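You operate a simulated robot arm through the tools that you are given. There is no shell and no other tool.

The job below is to be done with a simulated two-armed robot. You get a single attempt, and the scene is never put back.

Task
Chock the short black tube on both sides and wipe off its oil mark.
Fine: slide both chocks up to it first, one each side; blue pad, left on the packing table. What is to be rubbed or washed off counts as gone when no trace of it is left.

It is judged by the outcome, as a careful person would: the job done as asked, and still so three seconds after it is handed in. It fails if anything else is knocked over, pushed out of place, dropped, spilled or broken.

Robot
Two 7-joint arms with fingered hands on one trunk that stands fixed in place. Base frame: the origin is at the foot of the trunk, x ahead of it, y to its left, z up; the work surface is at about z = 0.8. Units: m, rad, N and s.
The left shoulder is at [0.07, 0.139, 1.008], the right one opposite. With the tool pointing down near the work surface each hand reaches from about 0.46 to 0.84 m from the base axis, measured 20 degrees to its own side. Payload 3.9 kg a hand.
The tool frame of a hand sits at the grasp point between the pads (the TCP): z along the fingers, y along the line on which they close. The tips reach 0.029 m beyond it. Largest opening 0.1 m; the body of the gripper starts 0.034 m behind the TCP. The gripper is a hand of 5 fingers: y runs from the thumb to the fingers, the wrist lies at [-0.015, -0.105, -0.177] in the tool frame.
Orientation is that of the tool frame in the base frame, as a unit quaternion [w, x, y, z]. With the fingers straight down and the wrist toward the robot, the tool's x, y and z point along [0, 1, 0], [1, 0, 0] and [0, 0, -1] of the base frame.

Tools
- The arms move only by the tool servo_tool. It takes "left_commands", "right_commands" or both (then of equal length, played together; a hand with none holds still); each is text: rows parted by semicolons, each of 6 numbers parted by spaces: the shift along the tool's x, y, z in cm, then the turn, a rotation vector about the tool's x, y, z in rad. In form: dx dy dz wx wy wz; .... A call has 1 to 20 rows; each row shifts and turns the commanded pose from where the row before left it, along the tool's axes as they then stand. Rows are played at 5 a second. More than 0.05 m and 0.15 rad between two rows, and nothing of the call is played. A pose out of reach is approached as far as the arm can. The call stops where the force on the tool passes 40 N (or 10 N more than at its start, if that is more) or the arm is blocked; 0.2 s more then pass. In this call time passes only in rows, and 0.2 s behind the last. It gives the time, the measured TCP pose, the force on the tool (base axes), the opening and the grip force at its end, in the units of the frame above (readings bear some noise), with the torque about the TCP (base axes, N m) and any sound that the robot's microphone picked up, and new pictures: "views" is both (left out), scene, wrist or none (wrist: the cameras of the hands that moved).
- Cameras (640 x 400 px; columns grow to the right, rows downward): "scene" is now at [0.1296, 0.0345, 1.3248]; the picture's right is [0.39, -0.92, 0.00], its down [-0.57, -0.24, -0.79] and it looks along [0.73, 0.31, -0.61] (base axes); focal length 260 px, centre (320, 200). "left" rides on the left gripper at [-0.066, -0.086, -0.121] in its tool frame; the picture's right is [-0.76, -0.31, 0.58], its down [0.59, -0.70, 0.40] and it looks along [0.28, 0.64, 0.71] (tool axes); focal length 247 px, centre (320, 200). "right" rides on the right gripper at [0.065, -0.086, -0.121] in its tool frame; the picture's right is [-0.76, 0.31, -0.58], its down [-0.59, -0.70, 0.40] and it looks along [-0.28, 0.64, 0.71] (tool axes); focal length 247 px, centre (320, 200).
- slide_trunk(by): slides the trunk up (or, below 0, down) by that many m; the arms and the scene camera ride with it, the base frame stays. It gives what a move gives, with no picture.
- move_fingers(index, middle, ring, little, thumb_bend, thumb_turn, hand): sets how far each is bent, from 0 (flat) to 100 (curled in); at 30 the hand is open as for a grip, at 70 the pads meet at the TCP. One left out holds its place. A second passes; each finger stops where it meets its share of the squeeze, and holds until it gets a number again. It is the only way to open and close the hand. It gives what a move gives, with no picture; readings hold the bend of each and the force on index, middle, ring, little, thumb and palm. thumb_turn goes from beside the hand (0) to across from the fingers (100), as for a grip.
- pan_tilt(pan, tilt): turns the head with the scene camera to pan (to the left, within 1.501 rad either way) and tilt (down, from -0.506 to 1.204), counted from straight ahead of the robot. It gives what a move gives, and a new picture of the scene camera.
- point_at(camera, pixels): for up to 12 pixels [column, row] of the newest picture of that camera ("zoom" is the newest enlarged one), the place [x, y, z] in the base frame of the surface seen there, good to about 0.002 m. It takes no simulated time.
- zoom(camera, box): a new picture of the part [left, top, right, bottom] of that camera's present view, enlarged. It takes no simulated time.
- close_job(): hands the job in; it is judged then, once.

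Open the grippers and draw the arms clear of the work before you hand the job in, unless the task says otherwise.

The tools are called after ">>>" by a JSON object that holds its "method" and its "body". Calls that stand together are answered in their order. servo_tool: Moves the arms, as the interface text tells. Its arguments: {"type":"object","properties":{"left_commands":{"type":"string"},"right_commands":{"type":"string"},"views":{"type":"string","enum":["both","scene","wrist","none"]}},"required":[]} The other tools are called the same way: slide_trunk (by) slides the trunk up or down; move_fingers (index, middle, ring, little, thumb_bend, thumb_turn, hand) moves the fingers one by one; pan_tilt (pan, tilt) turns the head that bears the scene camera; point_at (camera, pixels) gives the place of the surface under pixels of a picture; zoom (camera, box) takes an enlarged picture of a part of a camera's view; close_job () hands the job in.

At the start:

```text
time: 0.0
left_position: [0.3356, 0.4982, 1.1276]
left_orientation: [0.005, 0.519, 0.855, -0.005]
left_ft_force: [0.2, -0.1, -0.2]
left_torque: [0.02, -0.02, 0.0]
left_opening: 0.0996
left_grip_force: 0.0
left_shape: jaw
left_bend: [30.0, 30.0, 30.0, 30.0, 30.0, 98.0]
left_finger forces: [0.1, 0.0, 0.0, 0.1, 0.0, 0.0]
right_position: [0.431, -0.0002, 1.1407]
right_orientation: [0.001, 0.521, 0.853, 0.0]
right_ft_force: [-0.5, -0.3, 0.1]
right_torque: [0.0, 0.03, 0.02]
right_opening: 0.0999
right_grip_force: 0.1
right_shape: jaw
right_bend: [30.0, 30.0, 30.0, 30.0, 30.0, 98.0]
right_finger forces: [0.1, 0.0, 0.1, 0.0, 0.0, 0.0]
trunk travel left (down, up): [-0.65, 0.19]
head pan, tilt: [0.401, 0.661]
```

scene: 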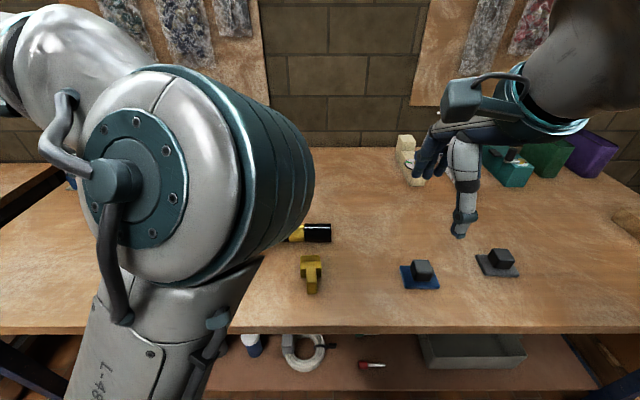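
right: 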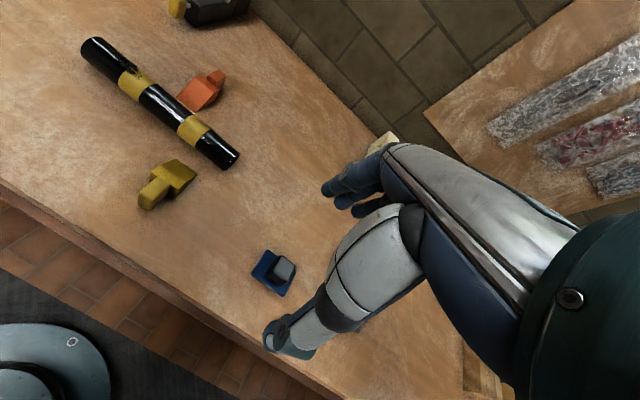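
left: 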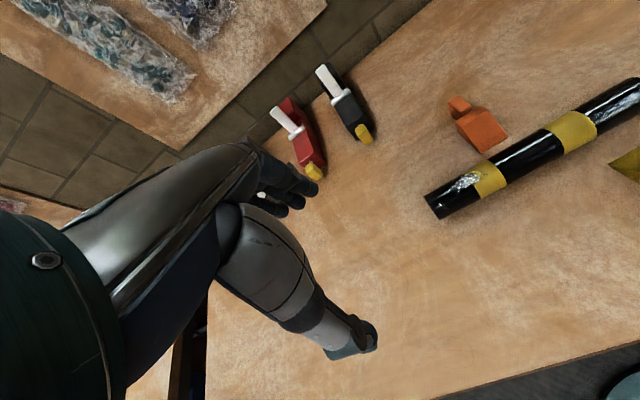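

The right view shows a black tube with yellow bands, an orange chock behind it and a yellow chock in front; the blue and grey pads are near the right. I'll turn the head to see the whole bench, since the left arm blocks the scene view.

>>> {"method": "zoom", "body": {"camera": "right", "box": [0, 0, 320, 200]}}

>>> {"method": "zoom", "body": {"camera": "left", "box": [380, 40, 640, 240]}}

>>> {"method": "pan_tilt", "body": {"pan": 0.0, "tilt": 0.8}}

```text
2.00 times, centred on (160, 100) of right
```

zoom: 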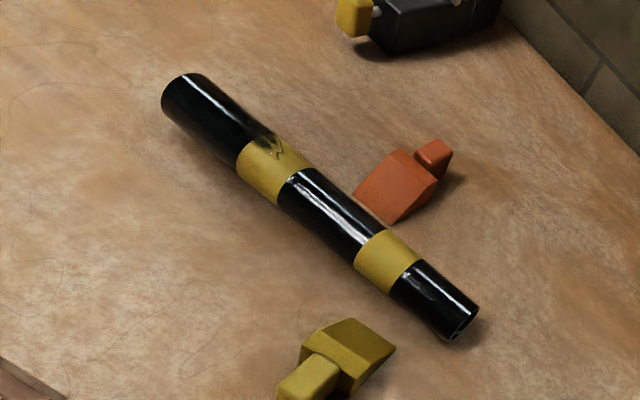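

```text
2.00 times, centred on (510, 140) of left
```

zoom: 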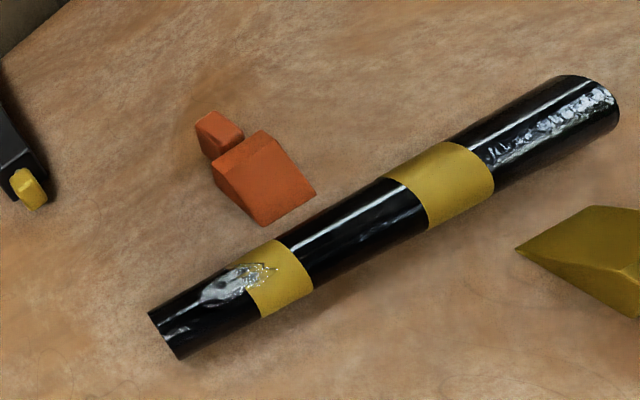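

```text
time: 0.9
left_position: [0.3355, 0.4992, 1.1262]
left_orientation: [0.004, 0.518, 0.855, -0.007]
left_ft_force: [0.5, -0.1, 0.4]
left_torque: [0.0, 0.0, 0.02]
left_opening: 0.0997
left_grip_force: 0.0
left_shape: jaw
left_bend: [30.0, 30.0, 30.0, 30.0, 30.0, 98.0]
left_finger forces: [0.0, 0.1, 0.0, 0.1, 0.1, 0.0]
right_position: [0.4309, -0.0002, 1.1417]
right_orientation: [0.001, 0.521, 0.853, 0.0]
right_ft_force: [0.4, 0.2, 0.2]
right_torque: [-0.03, 0.02, -0.02]
right_opening: 0.0999
right_grip_force: 0.1
right_shape: jaw
right_bend: [30.0, 30.0, 30.0, 30.0, 30.0, 98.0]
right_finger forces: [0.0, 0.1, 0.0, 0.0, 0.0, 0.0]
trunk travel left (down, up): [-0.65, 0.19]
head pan, tilt: [0.0, 0.799]
```

scene: 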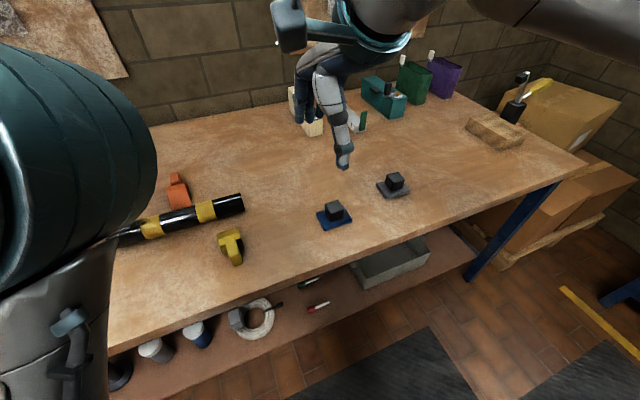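

Now the tube, both chocks and the blue pad (about 334,216) are visible. I'll get positions of the key features and look further left.

>>> {"method": "point_at", "body": {"camera": "scene", "pixels": [[243, 205], [205, 211], [152, 228], [175, 190], [180, 200], [232, 250], [229, 237], [334, 208], [334, 222], [395, 181], [318, 216], [351, 222]]}}

>>> {"method": "point_at", "body": {"camera": "right", "pixels": [[95, 47], [136, 80], [195, 130], [231, 158], [200, 90], [215, 76], [180, 170], [150, 195], [272, 272], [284, 268], [262, 270], [280, 292]]}}

>>> {"method": "pan_tilt", "body": {"pan": 0.9, "tilt": 0.8}}

```text
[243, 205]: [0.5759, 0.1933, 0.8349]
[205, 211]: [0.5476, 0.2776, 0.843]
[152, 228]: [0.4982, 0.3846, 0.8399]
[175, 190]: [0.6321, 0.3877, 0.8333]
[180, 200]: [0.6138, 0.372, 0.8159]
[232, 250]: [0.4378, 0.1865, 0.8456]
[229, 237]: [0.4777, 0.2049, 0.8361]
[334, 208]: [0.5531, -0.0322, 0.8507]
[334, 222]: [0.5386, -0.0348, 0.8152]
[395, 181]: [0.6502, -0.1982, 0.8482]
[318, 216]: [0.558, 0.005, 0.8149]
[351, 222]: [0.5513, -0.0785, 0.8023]
```

```text
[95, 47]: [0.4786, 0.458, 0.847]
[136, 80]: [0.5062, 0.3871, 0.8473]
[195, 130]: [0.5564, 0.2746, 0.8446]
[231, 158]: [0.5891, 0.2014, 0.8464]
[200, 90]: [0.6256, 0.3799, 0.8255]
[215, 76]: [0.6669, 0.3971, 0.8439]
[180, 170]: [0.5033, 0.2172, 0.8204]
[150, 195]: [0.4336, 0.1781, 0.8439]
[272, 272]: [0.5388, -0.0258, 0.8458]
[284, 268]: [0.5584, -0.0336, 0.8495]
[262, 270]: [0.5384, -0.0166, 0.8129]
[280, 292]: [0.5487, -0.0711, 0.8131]
```

```text
time: 2.1
left_position: [0.3377, 0.4983, 1.1273]
left_orientation: [0.004, 0.518, 0.855, -0.006]
left_ft_force: [1.0, 0.2, 0.4]
left_torque: [0.0, 0.04, 0.0]
left_opening: 0.0999
left_grip_force: 0.1
left_shape: jaw
left_bend: [30.0, 30.0, 30.0, 30.0, 30.0, 98.0]
left_finger forces: [0.1, 0.1, 0.1, 0.0, 0.1, 0.0]
right_position: [0.4337, -0.0005, 1.1413]
right_orientation: [0.001, 0.522, 0.853, 0.0]
right_ft_force: [0.0, -0.7, 0.3]
right_torque: [-0.02, -0.04, -0.01]
right_opening: 0.0999
right_grip_force: 0.0
right_shape: jaw
right_bend: [30.0, 30.0, 30.0, 30.0, 30.0, 98.0]
right_finger forces: [0.0, 0.0, 0.0, 0.0, 0.1, 0.0]
trunk travel left (down, up): [-0.65, 0.19]
head pan, tilt: [0.901, 0.799]
```

scene: 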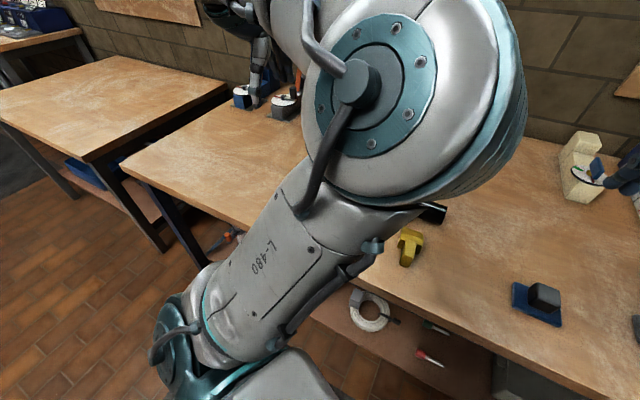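

There is another empty table to the left and a third farther off. I'll look further left and right to identify the tables and whether there is another tube.

>>> {"method": "pan_tilt", "body": {"pan": 1.5, "tilt": 0.5}}

>>> {"method": "pan_tilt", "body": {"pan": -0.8, "tilt": 0.6}}

>>> {"method": "pan_tilt", "body": {"pan": -1.5, "tilt": 0.5}}

>>> {"method": "pan_tilt", "body": {"pan": 0.0, "tilt": 0.1}}

```text
time: 3.1
left_position: [0.3362, 0.4985, 1.1264]
left_orientation: [0.005, 0.518, 0.856, -0.007]
left_ft_force: [0.0, -0.2, 0.6]
left_torque: [0.01, 0.0, 0.01]
left_opening: 0.0998
left_grip_force: 0.1
left_shape: jaw
left_bend: [30.0, 30.0, 30.0, 30.0, 30.0, 98.0]
left_finger forces: [0.0, 0.1, 0.0, 0.0, 0.0, 0.0]
right_position: [0.4332, 0.0005, 1.1411]
right_orientation: [0.0, 0.522, 0.853, -0.001]
right_ft_force: [0.2, -0.1, -0.1]
right_torque: [0.0, 0.01, -0.03]
right_opening: 0.0998
right_grip_force: 0.1
right_shape: jaw
right_bend: [30.0, 30.0, 30.0, 30.0, 30.0, 98.0]
right_finger forces: [0.1, 0.0, 0.1, 0.0, 0.1, 0.0]
trunk travel left (down, up): [-0.65, 0.19]
head pan, tilt: [1.499, 0.499]
```

scene: 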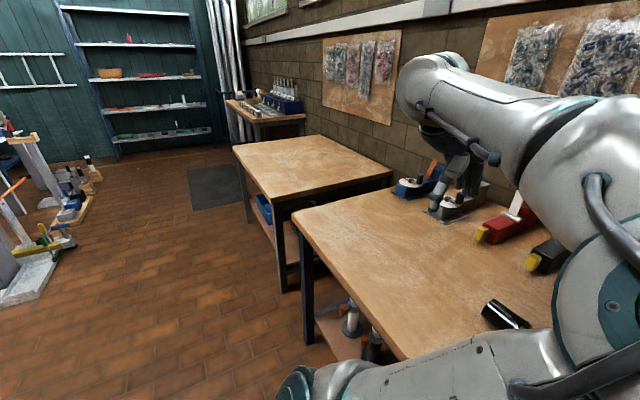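

```text
time: 5.2
left_position: [0.3371, 0.4978, 1.127]
left_orientation: [0.005, 0.518, 0.855, -0.007]
left_ft_force: [0.3, 0.4, -0.1]
left_torque: [0.0, 0.04, 0.03]
left_opening: 0.0996
left_grip_force: 0.1
left_shape: jaw
left_bend: [30.0, 30.0, 30.0, 30.0, 30.0, 98.0]
left_finger forces: [0.0, 0.0, 0.0, 0.0, 0.0, 0.0]
right_position: [0.4325, 0.0005, 1.1417]
right_orientation: [0.001, 0.522, 0.853, -0.001]
right_ft_force: [0.3, -1.0, 0.2]
right_torque: [-0.02, -0.02, 0.0]
right_opening: 0.0999
right_grip_force: 0.1
right_shape: jaw
right_bend: [30.0, 30.0, 30.0, 30.0, 30.0, 98.0]
right_finger forces: [0.0, 0.1, 0.0, 0.0, 0.1, 0.0]
trunk travel left (down, up): [-0.65, 0.19]
head pan, tilt: [-0.799, 0.6]
```

scene: 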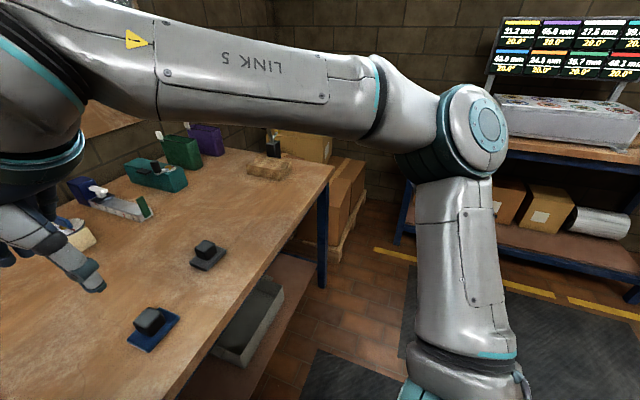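

```text
time: 6.3
left_position: [0.3365, 0.4985, 1.1268]
left_orientation: [0.004, 0.519, 0.855, -0.006]
left_ft_force: [-0.4, -0.4, -0.7]
left_torque: [-0.02, -0.01, 0.01]
left_opening: 0.0999
left_grip_force: 0.0
left_shape: jaw
left_bend: [30.0, 30.0, 30.0, 30.0, 30.0, 98.0]
left_finger forces: [0.0, 0.0, 0.0, 0.0, 0.1, 0.1]
right_position: [0.4327, -0.0001, 1.1415]
right_orientation: [0.001, 0.522, 0.853, -0.001]
right_ft_force: [-0.1, 0.2, -0.3]
right_torque: [-0.01, -0.01, -0.03]
right_opening: 0.0997
right_grip_force: 0.2
right_shape: jaw
right_bend: [30.0, 30.0, 30.0, 30.0, 30.0, 98.0]
right_finger forces: [0.1, 0.0, 0.0, 0.1, 0.0, 0.0]
trunk travel left (down, up): [-0.65, 0.19]
head pan, tilt: [-1.499, 0.499]
```

scene: 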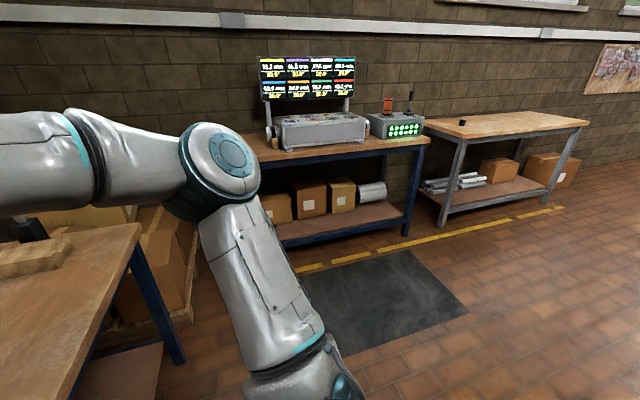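

```text
time: 7.9
left_position: [0.3362, 0.4985, 1.1277]
left_orientation: [0.004, 0.518, 0.856, -0.006]
left_ft_force: [-0.5, -0.7, 0.1]
left_torque: [-0.04, -0.01, 0.0]
left_opening: 0.0997
left_grip_force: 0.1
left_shape: jaw
left_bend: [30.0, 30.0, 30.0, 30.0, 30.0, 98.0]
left_finger forces: [0.1, 0.0, 0.0, 0.0, 0.1, 0.0]
right_position: [0.4323, -0.0012, 1.1395]
right_orientation: [0.001, 0.522, 0.853, -0.001]
right_ft_force: [0.6, -0.4, 0.2]
right_torque: [0.01, -0.02, -0.03]
right_opening: 0.0996
right_grip_force: 0.0
right_shape: jaw
right_bend: [30.0, 30.0, 30.0, 30.0, 30.0, 98.0]
right_finger forces: [0.0, 0.0, 0.1, 0.0, 0.0, 0.0]
trunk travel left (down, up): [-0.65, 0.19]
head pan, tilt: [0.0, 0.099]
```

scene: 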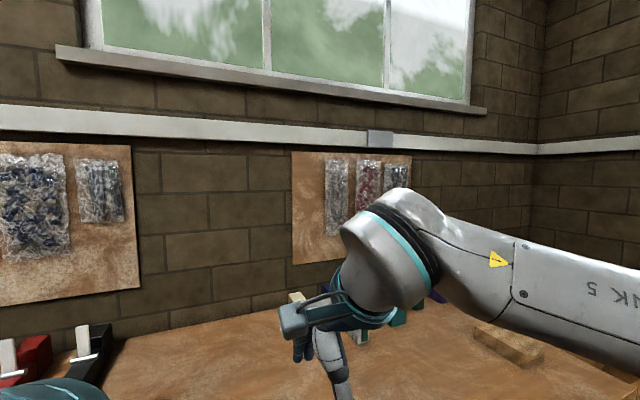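

The table in front (tape guns, cartons) is evidently the packing table, so the pad stays here after use. I'll measure points on the tube, the mark and the glints with the left camera, whose picture is still current.

>>> {"method": "point_at", "body": {"camera": "left", "pixels": [[430, 204], [440, 210], [462, 185], [473, 179], [485, 174], [500, 165], [540, 145], [605, 105], [620, 95], [480, 120], [495, 135], [455, 100]]}}

>>> {"method": "zoom", "body": {"camera": "left", "box": [410, 130, 530, 230]}}

>>> {"method": "zoom", "body": {"camera": "left", "box": [540, 60, 640, 160]}}

>>> {"method": "zoom", "body": {"camera": "right", "box": [70, 20, 190, 120]}}

```text
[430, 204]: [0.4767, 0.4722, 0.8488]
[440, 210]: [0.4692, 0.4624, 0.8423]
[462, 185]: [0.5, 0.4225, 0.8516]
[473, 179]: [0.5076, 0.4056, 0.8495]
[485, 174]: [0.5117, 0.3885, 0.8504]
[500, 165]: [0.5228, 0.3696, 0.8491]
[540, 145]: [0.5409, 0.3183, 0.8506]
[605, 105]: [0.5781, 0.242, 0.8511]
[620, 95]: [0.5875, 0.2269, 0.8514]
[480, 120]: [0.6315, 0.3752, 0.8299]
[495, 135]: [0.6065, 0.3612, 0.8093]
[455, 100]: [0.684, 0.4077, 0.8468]
```

```text
4.00 times, centred on (470, 180) of left
```

zoom: 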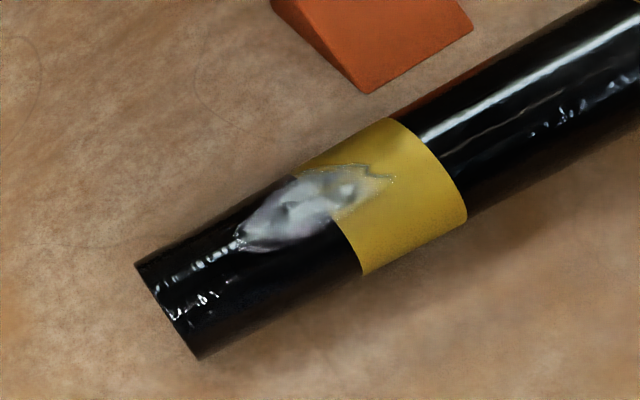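

```text
4.00 times, centred on (590, 110) of left
```

zoom: 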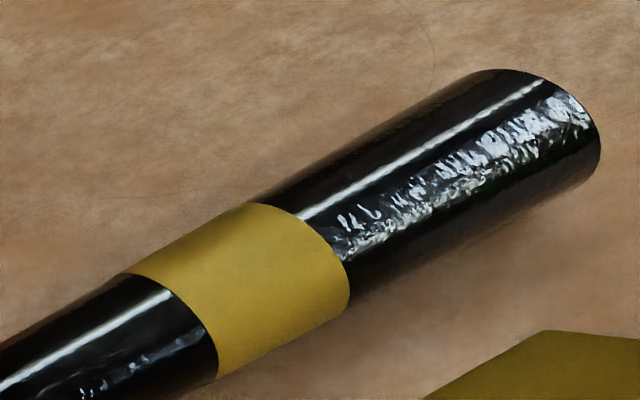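

```text
4.00 times, centred on (130, 70) of right
```

zoom: 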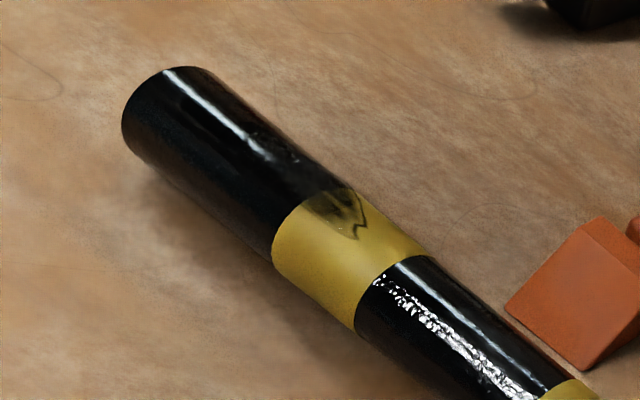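

The mark spans roughly pixels (449,190)–(489,175) in the left view, lying on top and slightly to the far side of the tube near its left end. I'll zoom on the chocks and the pad for their shape and measure the table height.

>>> {"method": "pan_tilt", "body": {"pan": 0.25, "tilt": 0.85}}

>>> {"method": "zoom", "body": {"camera": "right", "box": [120, 140, 240, 220]}}

>>> {"method": "zoom", "body": {"camera": "right", "box": [230, 230, 320, 310]}}

>>> {"method": "zoom", "body": {"camera": "right", "box": [160, 50, 250, 130]}}

>>> {"method": "zoom", "body": {"camera": "left", "box": [430, 80, 530, 160]}}

```text
time: 9.0
left_position: [0.3355, 0.4972, 1.1275]
left_orientation: [0.004, 0.518, 0.855, -0.007]
left_ft_force: [0.1, 0.4, 0.3]
left_torque: [0.0, -0.02, 0.03]
left_opening: 0.1
left_grip_force: 0.1
left_shape: jaw
left_bend: [30.0, 30.0, 30.0, 30.0, 30.0, 98.0]
left_finger forces: [0.1, 0.0, 0.0, 0.0, 0.0, 0.0]
right_position: [0.4321, 0.0004, 1.1416]
right_orientation: [0.001, 0.521, 0.853, -0.001]
right_ft_force: [-0.8, -0.4, -0.7]
right_torque: [0.03, -0.01, 0.01]
right_opening: 0.1
right_grip_force: 0.1
right_shape: jaw
right_bend: [30.0, 30.0, 30.0, 30.0, 30.0, 98.0]
right_finger forces: [0.1, 0.0, 0.0, 0.1, 0.1, 0.1]
trunk travel left (down, up): [-0.65, 0.19]
head pan, tilt: [0.25, 0.85]
```

scene: 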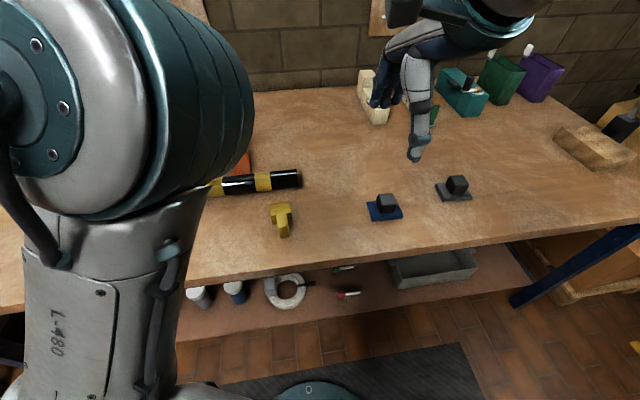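

```text
5.00 times, centred on (180, 180) of right
```

zoom: 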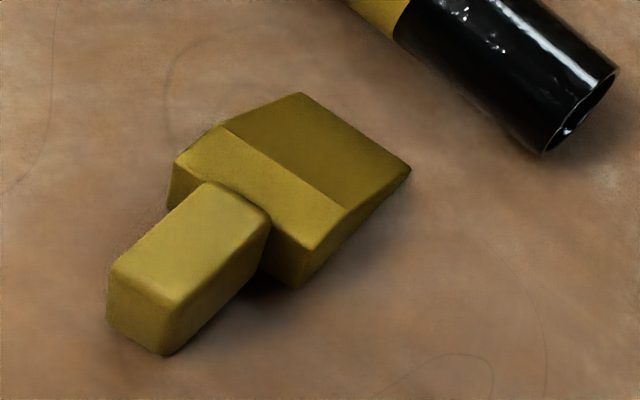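

```text
5.00 times, centred on (275, 270) of right
```

zoom: 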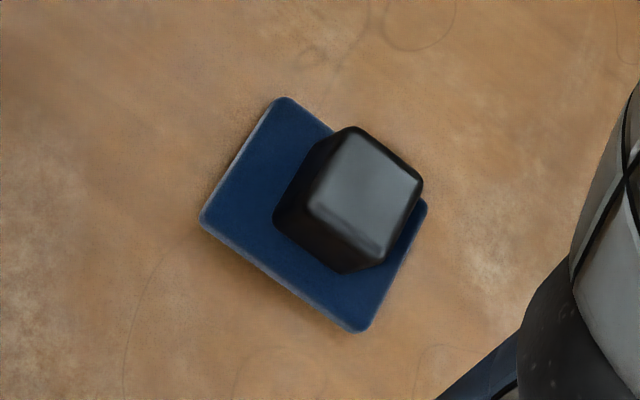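

```text
5.00 times, centred on (205, 90) of right
```

zoom: 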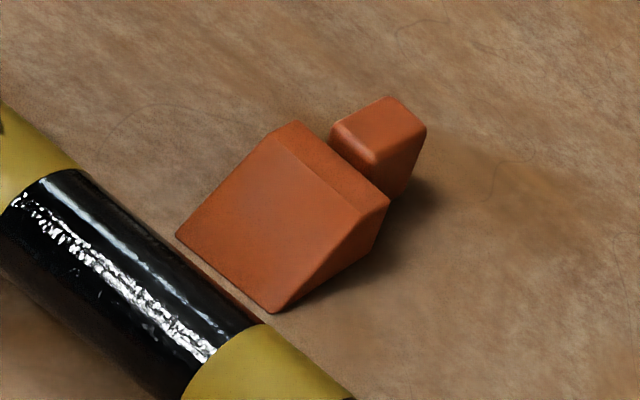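

```text
5.00 times, centred on (480, 120) of left
```

zoom: 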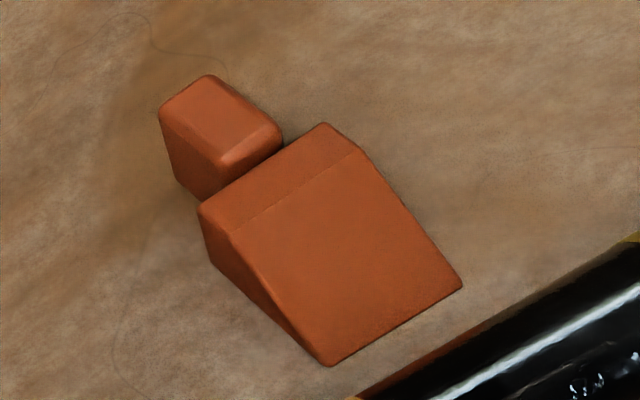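

I'll measure the orange chock's corners in this newest enlarged picture (thin edge (330,365)–(460,287), rear top edge (200,207)–(325,125), handle top (160,110),(210,77),(280,130),(225,165)).

>>> {"method": "point_at", "body": {"camera": "zoom", "pixels": [[330, 362], [458, 287], [205, 207], [323, 128], [232, 228], [355, 152], [165, 110], [210, 79], [276, 130], [224, 160], [100, 300], [520, 60]]}}

>>> {"method": "zoom", "body": {"camera": "right", "box": [120, 140, 240, 220]}}

```text
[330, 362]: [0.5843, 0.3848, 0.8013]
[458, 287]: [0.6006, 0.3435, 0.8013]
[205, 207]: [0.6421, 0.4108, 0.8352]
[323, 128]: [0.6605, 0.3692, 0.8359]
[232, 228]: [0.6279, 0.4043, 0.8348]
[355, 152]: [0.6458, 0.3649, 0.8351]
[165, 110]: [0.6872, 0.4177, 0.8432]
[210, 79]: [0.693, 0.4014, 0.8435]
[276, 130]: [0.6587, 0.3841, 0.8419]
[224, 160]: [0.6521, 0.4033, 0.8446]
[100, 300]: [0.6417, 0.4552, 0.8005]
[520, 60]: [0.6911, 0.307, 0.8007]
```

```text
5.00 times, centred on (180, 180) of right
```

zoom: 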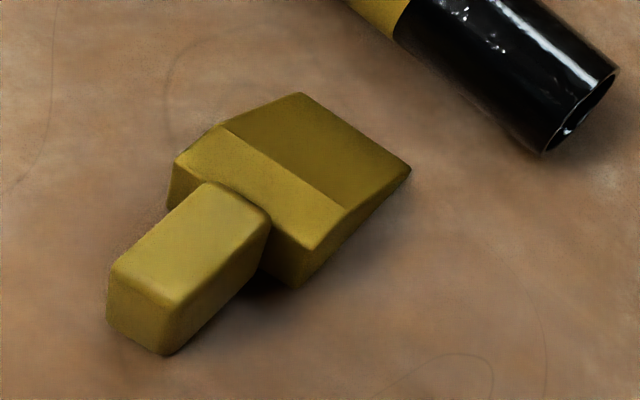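

Now the same for the yellow chock in this newest enlarged right view: thin edge (300,93)–(410,170), ridge and handle corners, plus table points.

>>> {"method": "point_at", "body": {"camera": "zoom", "pixels": [[299, 96], [406, 170], [225, 130], [343, 208], [178, 157], [307, 247], [116, 268], [170, 302], [203, 186], [264, 220], [450, 280], [160, 350]]}}

>>> {"method": "zoom", "body": {"camera": "right", "box": [230, 230, 320, 310]}}

```text
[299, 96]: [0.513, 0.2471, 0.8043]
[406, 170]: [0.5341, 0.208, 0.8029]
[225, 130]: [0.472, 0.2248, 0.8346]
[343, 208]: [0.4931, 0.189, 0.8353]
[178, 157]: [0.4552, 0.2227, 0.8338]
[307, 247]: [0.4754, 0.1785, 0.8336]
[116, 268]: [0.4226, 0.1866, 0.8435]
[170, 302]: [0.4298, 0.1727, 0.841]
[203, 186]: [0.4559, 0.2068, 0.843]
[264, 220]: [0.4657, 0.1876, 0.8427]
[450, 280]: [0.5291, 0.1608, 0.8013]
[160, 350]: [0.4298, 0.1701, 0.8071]
```

```text
5.00 times, centred on (275, 270) of right
```

zoom: 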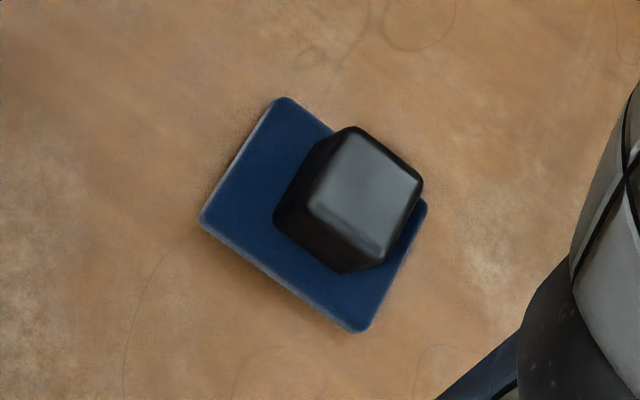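

Yellow chock's thin edge is about (0.5235, 0.2275), handle about (0.443, 0.188), top z 0.843. Next, the pad corners and handle block corners in the newest enlarged picture.

>>> {"method": "point_at", "body": {"camera": "zoom", "pixels": [[282, 101], [204, 219], [358, 328], [425, 205], [352, 130], [419, 182], [376, 255], [310, 208], [278, 210], [345, 268], [240, 180], [150, 150]]}}

>>> {"method": "zoom", "body": {"camera": "scene", "box": [340, 170, 500, 240]}}

```text
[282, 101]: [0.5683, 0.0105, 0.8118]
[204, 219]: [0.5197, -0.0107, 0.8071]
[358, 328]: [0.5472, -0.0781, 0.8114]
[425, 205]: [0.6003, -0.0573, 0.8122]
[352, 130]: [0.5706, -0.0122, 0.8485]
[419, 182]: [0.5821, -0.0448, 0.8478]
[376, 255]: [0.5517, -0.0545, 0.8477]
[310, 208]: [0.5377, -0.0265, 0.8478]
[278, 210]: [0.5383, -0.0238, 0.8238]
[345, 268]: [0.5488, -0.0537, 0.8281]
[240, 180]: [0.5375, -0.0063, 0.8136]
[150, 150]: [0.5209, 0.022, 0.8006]
```

```text
4.00 times, centred on (420, 205) of scene
```

zoom: 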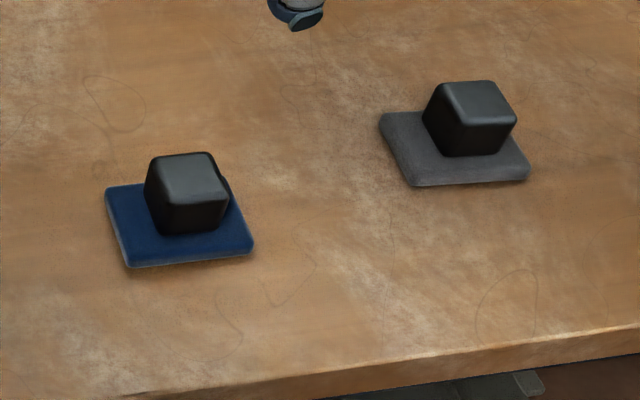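

Pad handle centre is about (0.5605, -0.0345), top z 0.848, pad long side parallel to the tube. I'll check where the tape guns at left-view (300,150)/(350,110) sit so the left hand stays clear of them.

>>> {"method": "point_at", "body": {"camera": "left", "pixels": [[314, 172], [285, 120], [300, 150], [366, 134], [325, 75], [345, 110], [640, 78], [436, 215], [427, 195]]}}

```text
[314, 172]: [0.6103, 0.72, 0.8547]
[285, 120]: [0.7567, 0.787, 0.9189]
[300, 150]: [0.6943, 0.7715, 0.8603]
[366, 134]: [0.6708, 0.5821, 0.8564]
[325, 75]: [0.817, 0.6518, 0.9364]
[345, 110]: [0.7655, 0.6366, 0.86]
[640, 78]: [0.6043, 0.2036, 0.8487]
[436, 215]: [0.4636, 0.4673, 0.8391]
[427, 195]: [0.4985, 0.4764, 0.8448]
```

The black tape gun's nose is at about (0.67, 0.58), clear of my planned hand pose. I'll measure the tube's cross-section more exactly in an enlarged right view to fix its axis.

>>> {"method": "zoom", "body": {"camera": "right", "box": [70, 30, 250, 180]}}

```text
2.67 times, centred on (160, 105) of right
```

zoom: 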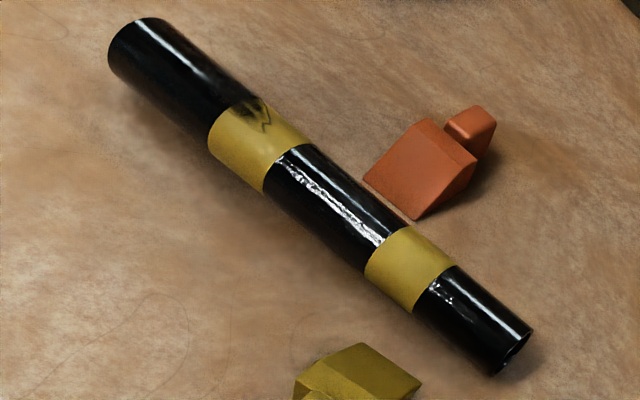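

Sampling two cross-sections of the tube in this enlargement, near the right band (370,266)–(424,234) and near the left end (116,62)–(165,25).

>>> {"method": "point_at", "body": {"camera": "zoom", "pixels": [[372, 266], [386, 258], [399, 250], [412, 242], [424, 234], [117, 66], [130, 55], [144, 44], [158, 33], [167, 25], [492, 372], [530, 332]]}}

```text
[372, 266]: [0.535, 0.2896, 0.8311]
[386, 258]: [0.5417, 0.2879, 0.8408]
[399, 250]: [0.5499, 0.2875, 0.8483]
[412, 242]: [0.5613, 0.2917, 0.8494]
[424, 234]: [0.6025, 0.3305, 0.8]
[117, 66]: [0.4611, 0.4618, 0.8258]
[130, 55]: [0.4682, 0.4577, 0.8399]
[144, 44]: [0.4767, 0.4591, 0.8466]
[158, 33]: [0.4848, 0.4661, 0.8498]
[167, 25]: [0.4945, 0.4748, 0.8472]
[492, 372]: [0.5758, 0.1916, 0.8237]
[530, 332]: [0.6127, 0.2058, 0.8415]
```

Tube axis: through about (0.4826, 0.4748) along (0.39, -0.92), radius 0.025; each chock must slide about 5 cm squarely to it. I'll turn both hands in the air so each closes across its chock's narrow handle (left y along the tube to the right, right y along the tube to the left).

>>> {"method": "servo_tool", "body": {"left_commands": "0 0 0 0 0 0.1375; 0 0 0 0 0 0.1375; 0 0 0 0 0 0.1375; 0 0 0 0 0 0.1375; 0 0 0 0 0 0.1375; 0 0 0 0 0 0.1375; 0 0 0 0 0 0.1375; 0 0 0 0 0 0.1375; 0 0 0 0 0 0.1375; 0 0 0 0 0 0.1375; 0 0 0 0 0 0.1375; 0 0 0 0 0 0.1375", "right_commands": "0 0 0 0 0 -0.1249; 0 0 0 0 0 -0.1249; 0 0 0 0 0 -0.1249; 0 0 0 0 0 -0.1249; 0 0 0 0 0 -0.1249; 0 0 0 0 0 -0.1249; 0 0 0 0 0 -0.1249; 0 0 0 0 0 -0.1249; 0 0 0 0 0 -0.1249; 0 0 0 0 0 -0.1249; 0 0 0 0 0 -0.1249; 0 0 0 0 0 -0.1249", "views": "both"}}

```text
time: 11.6
left_position: [0.5335, 0.4584, 1.1428]
left_orientation: [0.009, 0.959, 0.284, -0.005]
left_ft_force: [0.3, -0.1, -0.2]
left_torque: [-0.04, 0.01, 0.01]
left_opening: 0.1001
left_grip_force: 0.0
left_shape: jaw
left_bend: [30.0, 30.0, 30.0, 30.0, 30.0, 98.0]
left_finger forces: [0.1, 0.0, 0.0, 0.1, 0.0, 0.1]
left hand out of reach, approached as far as the arm can: row 7, 8, 9, 10, 11, 12
right_position: [0.432, 0.0014, 1.1409]
right_orientation: [0.002, 0.466, 0.885, -0.002]
right_ft_force: [-0.2, 0.0, 0.0]
right_torque: [0.0, 0.0, -0.01]
right_opening: 0.0998
right_grip_force: 0.0
right_shape: jaw
right_bend: [30.0, 30.0, 30.0, 30.0, 30.0, 98.0]
right_finger forces: [0.1, 0.1, 0.1, 0.0, 0.1, 0.1]
right hand out of reach, approached as far as the arm can: row 2, 3, 4, 5, 6, 7, 8, 9, 10, 11, 12
trunk travel left (down, up): [-0.65, 0.19]
head pan, tilt: [0.25, 0.85]
```

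scene: 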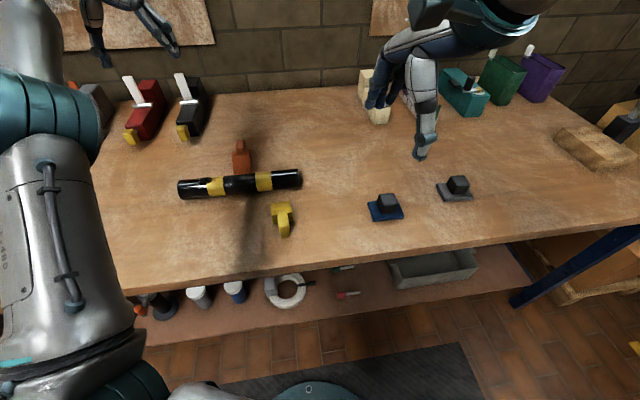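
right: 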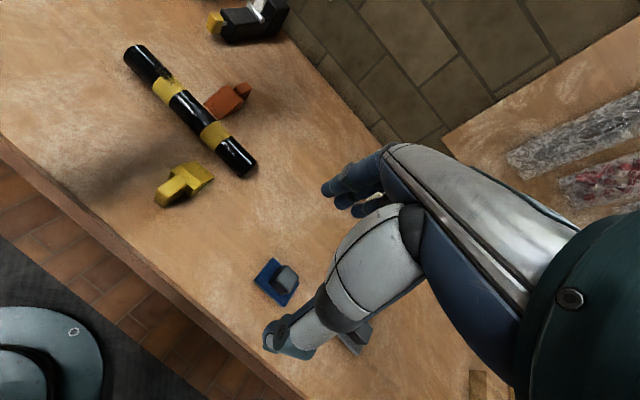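
left: 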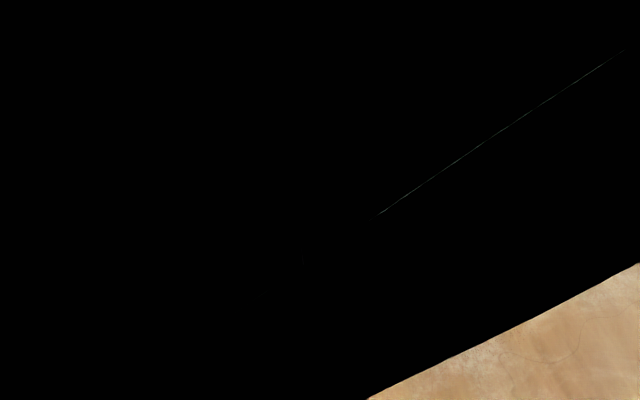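

The sideways yaw is out of the arms' range (the left drifted to (0.53, 0.46), the right barely turned), so I drop that idea: I'll keep the natural yaw, fingers closing square to the tube, and push/pull the chocks by their handle ends. First I turn the left back a little and see how the commanded pose behaves.

>>> {"method": "servo_tool", "body": {"left_commands": "0 0 0 0 0 -0.14; 0 0 0 0 0 -0.14; 0 0 0 0 0 -0.14; 0 0 0 0 0 -0.14; 0 0 0 0 0 -0.14; 0 0 0 0 0 -0.14", "right_commands": "0 0 0 0 0 0; 0 0 0 0 0 0.03; 0 0 0 0 0 0; 0 0 0 0 0 0; 0 0 0 0 0 0; 0 0 0 0 0 0", "views": "both"}}

```text
time: 13.0
left_position: [0.5338, 0.4522, 1.145]
left_orientation: [0.006, 0.77, 0.638, -0.001]
left_ft_force: [-0.2, 0.1, 0.8]
left_torque: [0.03, 0.02, 0.02]
left_opening: 0.0999
left_grip_force: 0.0
left_shape: jaw
left_bend: [30.0, 30.0, 30.0, 30.0, 30.0, 98.0]
left_finger forces: [0.1, 0.1, 0.0, 0.0, 0.1, 0.0]
right_position: [0.4321, -0.0002, 1.1416]
right_orientation: [0.0, 0.481, 0.877, -0.001]
right_ft_force: [-0.1, -1.6, -0.4]
right_torque: [-0.02, -0.01, -0.02]
right_opening: 0.0999
right_grip_force: 0.1
right_shape: jaw
right_bend: [30.0, 30.0, 30.0, 30.0, 30.0, 98.0]
right_finger forces: [0.1, 0.0, 0.0, 0.1, 0.1, 0.0]
trunk travel left (down, up): [-0.65, 0.19]
head pan, tilt: [0.25, 0.85]
```

scene: 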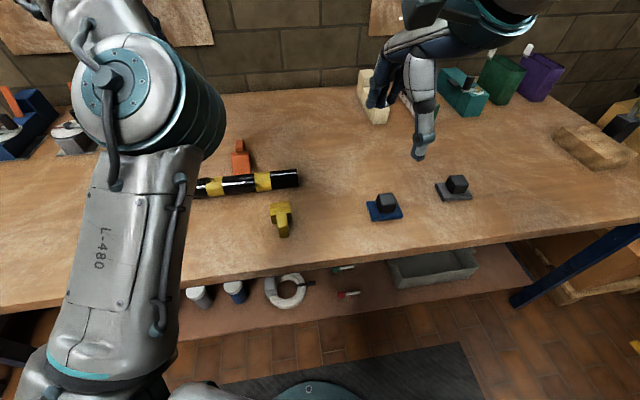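
right: 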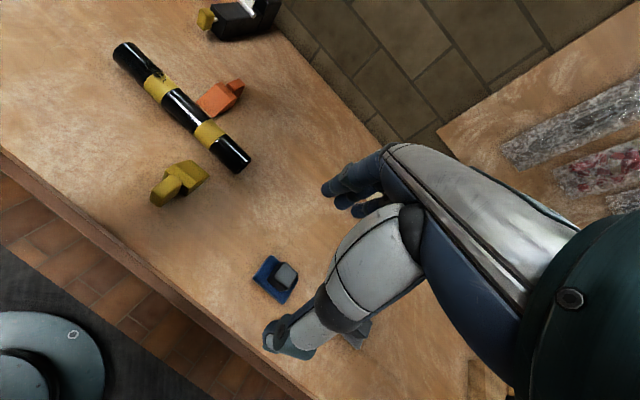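
left: 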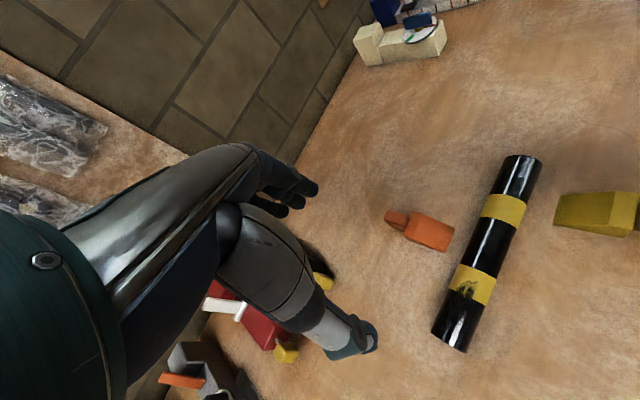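

The left now responds from its measured pose (y at about −11°). I'll set the left thumb aside and straighten its fingers to make a flat hook, and close the right fingers to a fist for pushing, then look.

>>> {"method": "move_fingers", "body": {"hand": "left", "index": 20, "middle": 20, "ring": 20, "little": 20, "thumb_bend": 0, "thumb_turn": 0}}

>>> {"method": "move_fingers", "body": {"hand": "right", "index": 70, "middle": 70, "ring": 70, "little": 70, "thumb_bend": 70, "thumb_turn": 98}}

>>> {"method": "servo_tool", "body": {"left_commands": "0 0 0 0 0 -0.1468; 0 0 0 0 0 -0.1468; 0 0 0 0 0 -0.1468; 0 0 0 0 0 -0.1468", "right_commands": "0 0 0 0 0 0.042; 0 0 0 0 0 0.042; 0 0 0 0 0 0.042; 0 0 0 0 0 0.042", "views": "both"}}

```text
time: 14.0
left_position: [0.5328, 0.4541, 1.1447]
left_orientation: [0.006, 0.77, 0.638, -0.001]
left_ft_force: [-0.2, 0.1, 0.4]
left_torque: [-0.03, 0.01, 0.0]
left_opening: 0.1484
left_grip_force: 0.1
left_shape: fingers
left_bend: [20.0, 20.0, 20.0, 20.0, 0.0, 0.0]
left_finger forces: [0.0, 0.2, 0.0, 0.0, 0.1, 0.0]
right_position: [0.4333, -0.0004, 1.1405]
right_orientation: [0.001, 0.48, 0.877, -0.001]
right_ft_force: [0.3, 0.3, 0.2]
right_torque: [-0.02, 0.02, 0.0]
right_opening: 0.1001
right_grip_force: 0.0
right_shape: jaw
right_bend: [30.0, 30.0, 30.0, 30.0, 30.0, 98.0]
right_finger forces: [0.0, 0.0, 0.0, 0.1, 0.1, 0.0]
trunk travel left (down, up): [-0.65, 0.19]
head pan, tilt: [0.25, 0.85]
```

```text
time: 15.0
left_position: [0.5326, 0.4534, 1.1452]
left_orientation: [0.006, 0.771, 0.637, -0.002]
left_ft_force: [0.5, 0.5, 0.1]
left_torque: [-0.02, 0.0, -0.01]
left_opening: 0.1486
left_grip_force: 0.1
left_shape: fingers
left_bend: [20.0, 20.0, 20.0, 20.0, 0.0, 0.0]
left_finger forces: [0.0, 0.0, 0.0, 0.0, 0.0, 0.0]
right_position: [0.4322, 0.0009, 1.1411]
right_orientation: [0.0, 0.48, 0.877, 0.0]
right_ft_force: [-0.3, 0.1, -0.3]
right_torque: [0.03, -0.03, 0.02]
right_opening: 0.0015
right_grip_force: 0.1
right_shape: fingers
right_bend: [70.0, 70.0, 70.0, 70.0, 70.0, 100.0]
right_finger forces: [0.1, 0.1, 0.0, 0.0, 0.0, 0.0]
trunk travel left (down, up): [-0.65, 0.19]
head pan, tilt: [0.25, 0.85]
```

```text
time: 16.0
left_position: [0.5332, 0.4535, 1.1446]
left_orientation: [0.004, 0.552, 0.834, -0.003]
left_ft_force: [-0.5, -0.9, 0.1]
left_torque: [0.02, -0.01, 0.01]
left_opening: 0.1484
left_grip_force: 0.0
left_shape: fingers
left_bend: [20.0, 20.0, 20.0, 20.0, 0.0, 0.0]
left_finger forces: [0.0, 0.1, 0.0, 0.1, 0.0, 0.0]
right_position: [0.4315, -0.0009, 1.1405]
right_orientation: [0.0, 0.552, 0.834, 0.0]
right_ft_force: [-1.0, 0.4, 0.4]
right_torque: [0.04, 0.02, 0.01]
right_opening: 0.0017
right_grip_force: 0.1
right_shape: fingers
right_bend: [70.0, 70.0, 70.0, 70.0, 70.0, 100.0]
right_finger forces: [0.1, 0.0, 0.1, 0.0, 0.0, 0.0]
trunk travel left (down, up): [-0.65, 0.19]
head pan, tilt: [0.25, 0.85]
```

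scene: 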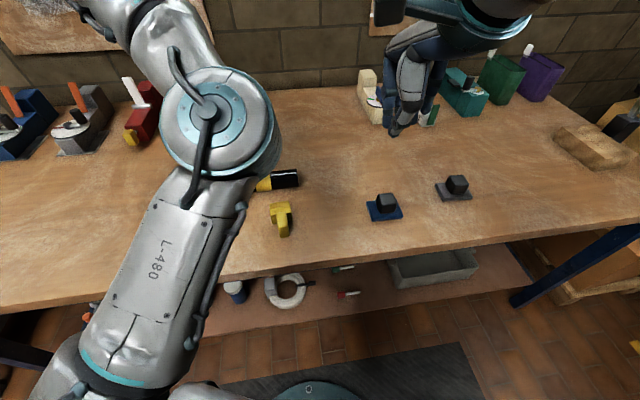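
right: 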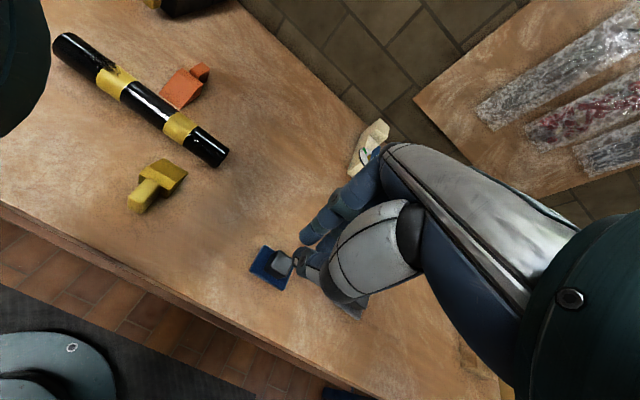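
left: 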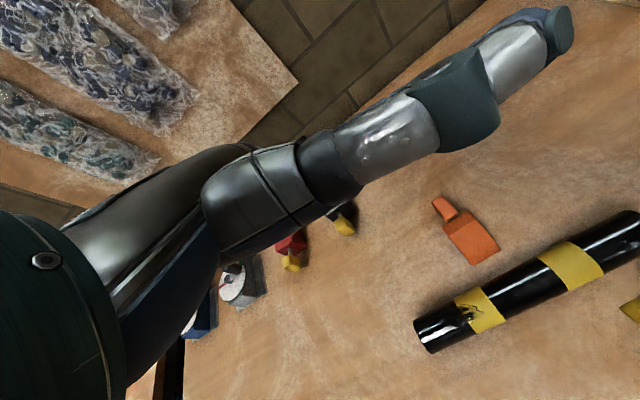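

Both hands now have y square to the tube (about 23°). I'll bring the left hand to hover beyond the orange chock's handle (z 0.96) before going lower.

>>> {"method": "servo_tool", "body": {"left_commands": "-1.7 1.33 3.08 0 0 0; -1.7 1.33 3.08 0 0 0; -1.7 1.33 3.08 0 0 0; -1.7 1.33 3.08 0 0 0; -1.7 1.33 3.08 0 0 0; -1.7 1.33 3.08 0 0 0", "views": "both"}}

```text
time: 17.4
left_position: [0.647, 0.389, 0.9613]
left_orientation: [0.005, 0.553, 0.833, -0.002]
left_ft_force: [0.2, 0.4, -0.1]
left_torque: [-0.01, 0.02, -0.03]
left_opening: 0.1485
left_grip_force: 0.1
left_shape: fingers
left_bend: [20.0, 20.0, 20.0, 20.0, 0.0, 0.0]
left_finger forces: [0.1, 0.0, 0.0, 0.1, 0.1, 0.1]
right_position: [0.433, 0.0003, 1.1396]
right_orientation: [0.0, 0.552, 0.834, 0.0]
right_ft_force: [-0.5, -0.1, -0.8]
right_torque: [-0.04, 0.01, 0.0]
right_opening: 0.0017
right_grip_force: 0.1
right_shape: fingers
right_bend: [70.0, 70.0, 70.0, 70.0, 70.0, 100.0]
right_finger forces: [0.1, 0.0, 0.0, 0.1, 0.0, 0.0]
trunk travel left (down, up): [-0.65, 0.19]
head pan, tilt: [0.25, 0.85]
```

scene: 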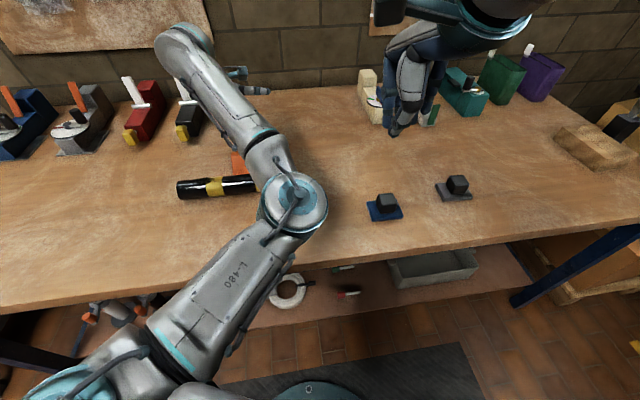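
left: 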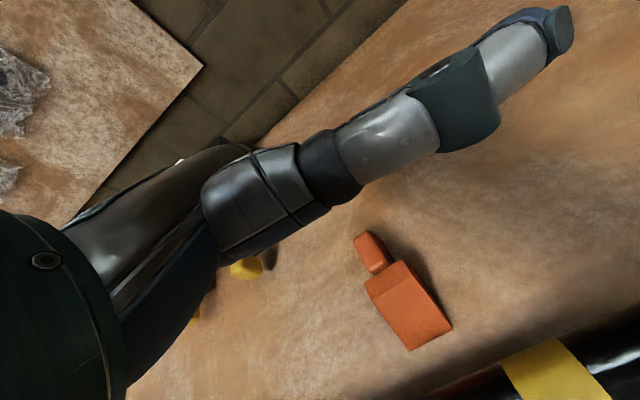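

The left hand hovers at (0.647, 0.389, 0.96); its fingers are hidden behind the thumb in its own camera. I'll check the fingers against the orange handle from the right camera.

>>> {"method": "zoom", "body": {"camera": "right", "box": [80, 0, 320, 150]}}

>>> {"method": "zoom", "body": {"camera": "scene", "box": [150, 20, 310, 200]}}

```text
2.67 times, centred on (200, 75) of right
```

zoom: 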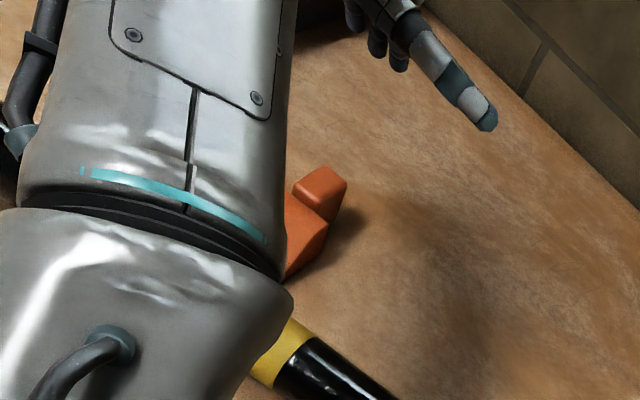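

```text
2.22 times, centred on (230, 110) of scene
```

zoom: 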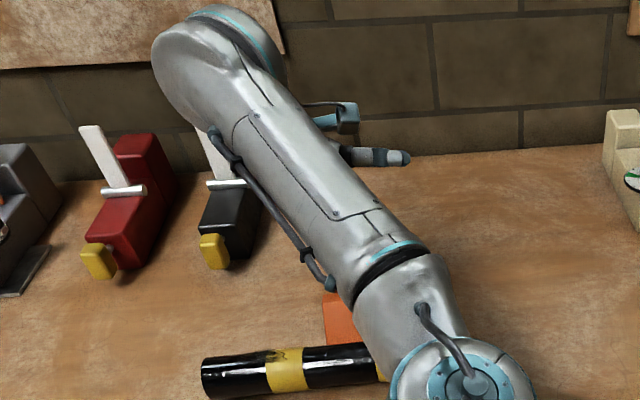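

The right camera sees the left fingertips near zoomed (380,45). I'll enlarge that part and measure the fingertip positions.

>>> {"method": "zoom", "body": {"camera": "right", "box": [190, 0, 290, 60]}}

```text
6.40 times, centred on (240, 30) of right
```

zoom: 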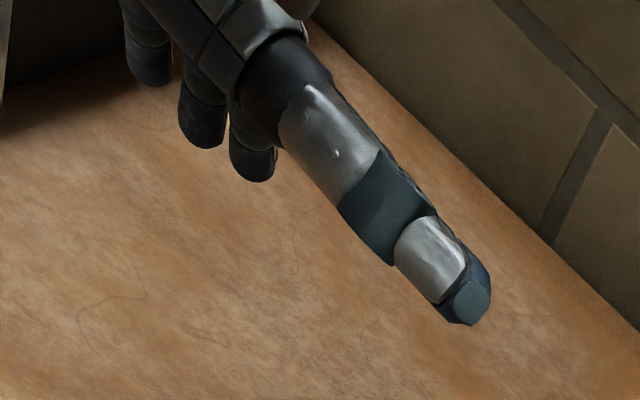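

Three fingertips show at about (150,75), (203,138), (253,172) in this enlargement, thumb tip at (470,310). I'll measure them.

>>> {"method": "point_at", "body": {"camera": "zoom", "pixels": [[150, 78], [203, 142], [253, 176], [235, 170], [270, 170], [470, 300], [360, 210], [255, 155], [205, 120], [150, 55]]}}

```text
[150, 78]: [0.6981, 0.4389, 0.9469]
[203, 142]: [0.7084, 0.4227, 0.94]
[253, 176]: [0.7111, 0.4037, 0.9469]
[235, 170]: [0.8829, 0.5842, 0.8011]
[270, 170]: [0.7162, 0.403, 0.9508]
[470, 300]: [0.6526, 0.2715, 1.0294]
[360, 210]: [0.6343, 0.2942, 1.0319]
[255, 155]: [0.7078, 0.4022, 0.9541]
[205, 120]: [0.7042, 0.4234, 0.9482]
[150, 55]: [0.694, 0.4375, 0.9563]
```

Fingertips sit about 6.6 cm ahead of the TCP (tool y), ~2 cm below it, thumb well up and aside at z 1.03. The groove between two fingers lines up with the handle, so I lower straight down to TCP z ≈ 0.841 behind the orange handle.

>>> {"method": "servo_tool", "body": {"left_commands": "0 0 3 0 0 0; 0 0 3 0 0 0; 0 0 3 0 0 0; 0 0 2 0 0 0; 0 0 1 0 0 0", "views": "both"}}

>>> {"method": "zoom", "body": {"camera": "right", "box": [140, 20, 300, 120]}}

```text
time: 18.6
left_position: [0.6476, 0.3886, 0.8414]
left_orientation: [0.005, 0.552, 0.833, -0.002]
left_ft_force: [0.1, 1.2, -0.2]
left_torque: [0.0, 0.02, 0.02]
left_opening: 0.1486
left_grip_force: 0.0
left_shape: fingers
left_bend: [20.0, 20.0, 20.0, 20.0, 0.0, 0.0]
left_finger forces: [0.0, 0.0, 0.0, 0.0, 0.0, 0.0]
right_position: [0.4316, -0.0, 1.1411]
right_orientation: [0.002, 0.553, 0.833, 0.001]
right_ft_force: [0.6, 1.1, 0.1]
right_torque: [-0.01, -0.01, 0.01]
right_opening: 0.0016
right_grip_force: 0.1
right_shape: fingers
right_bend: [70.0, 70.0, 70.0, 70.0, 70.0, 100.0]
right_finger forces: [0.0, 0.0, 0.1, 0.0, 0.1, 0.0]
trunk travel left (down, up): [-0.65, 0.19]
head pan, tilt: [0.25, 0.85]
```

scene: 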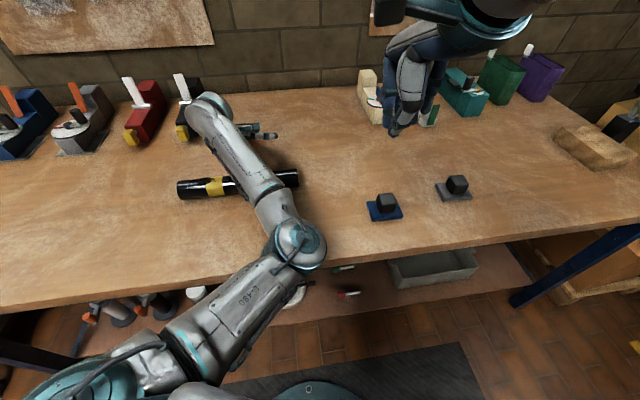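
left: 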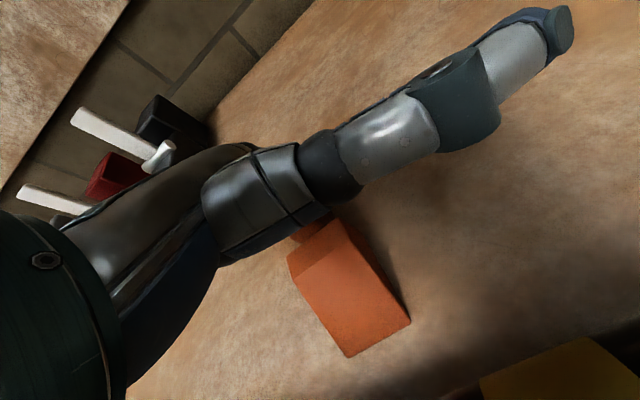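

```text
4.00 times, centred on (220, 70) of right
```

zoom: 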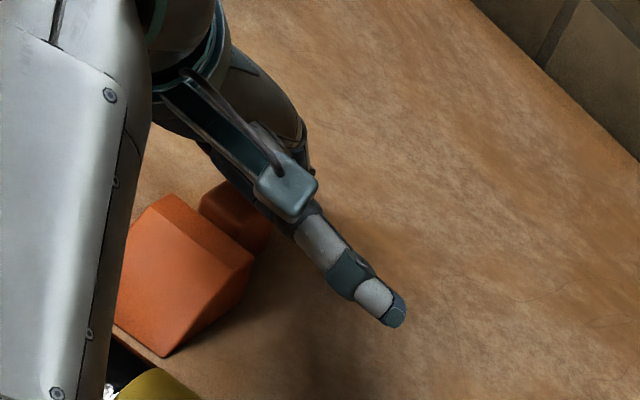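

The left hand is down behind the orange handle without contact. Before pulling, I check the height of the left forearm/elbow above the yellow chock and tube.

>>> {"method": "point_at", "body": {"camera": "scene", "pixels": [[300, 245], [285, 225], [262, 195], [240, 160], [215, 120], [318, 262], [240, 310]]}}

>>> {"method": "point_at", "body": {"camera": "left", "pixels": [[346, 355], [408, 320], [290, 262], [330, 222], [303, 236], [300, 285], [350, 245]]}}

```text
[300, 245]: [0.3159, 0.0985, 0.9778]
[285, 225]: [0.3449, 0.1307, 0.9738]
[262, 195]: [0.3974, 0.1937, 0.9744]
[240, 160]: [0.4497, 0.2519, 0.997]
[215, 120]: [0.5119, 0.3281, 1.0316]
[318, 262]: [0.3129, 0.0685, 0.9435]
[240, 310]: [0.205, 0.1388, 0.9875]
```

```text
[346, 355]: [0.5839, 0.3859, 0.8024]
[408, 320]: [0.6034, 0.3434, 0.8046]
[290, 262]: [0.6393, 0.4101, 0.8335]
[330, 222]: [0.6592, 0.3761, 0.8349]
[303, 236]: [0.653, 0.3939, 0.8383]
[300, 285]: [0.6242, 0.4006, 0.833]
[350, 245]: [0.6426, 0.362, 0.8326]
```

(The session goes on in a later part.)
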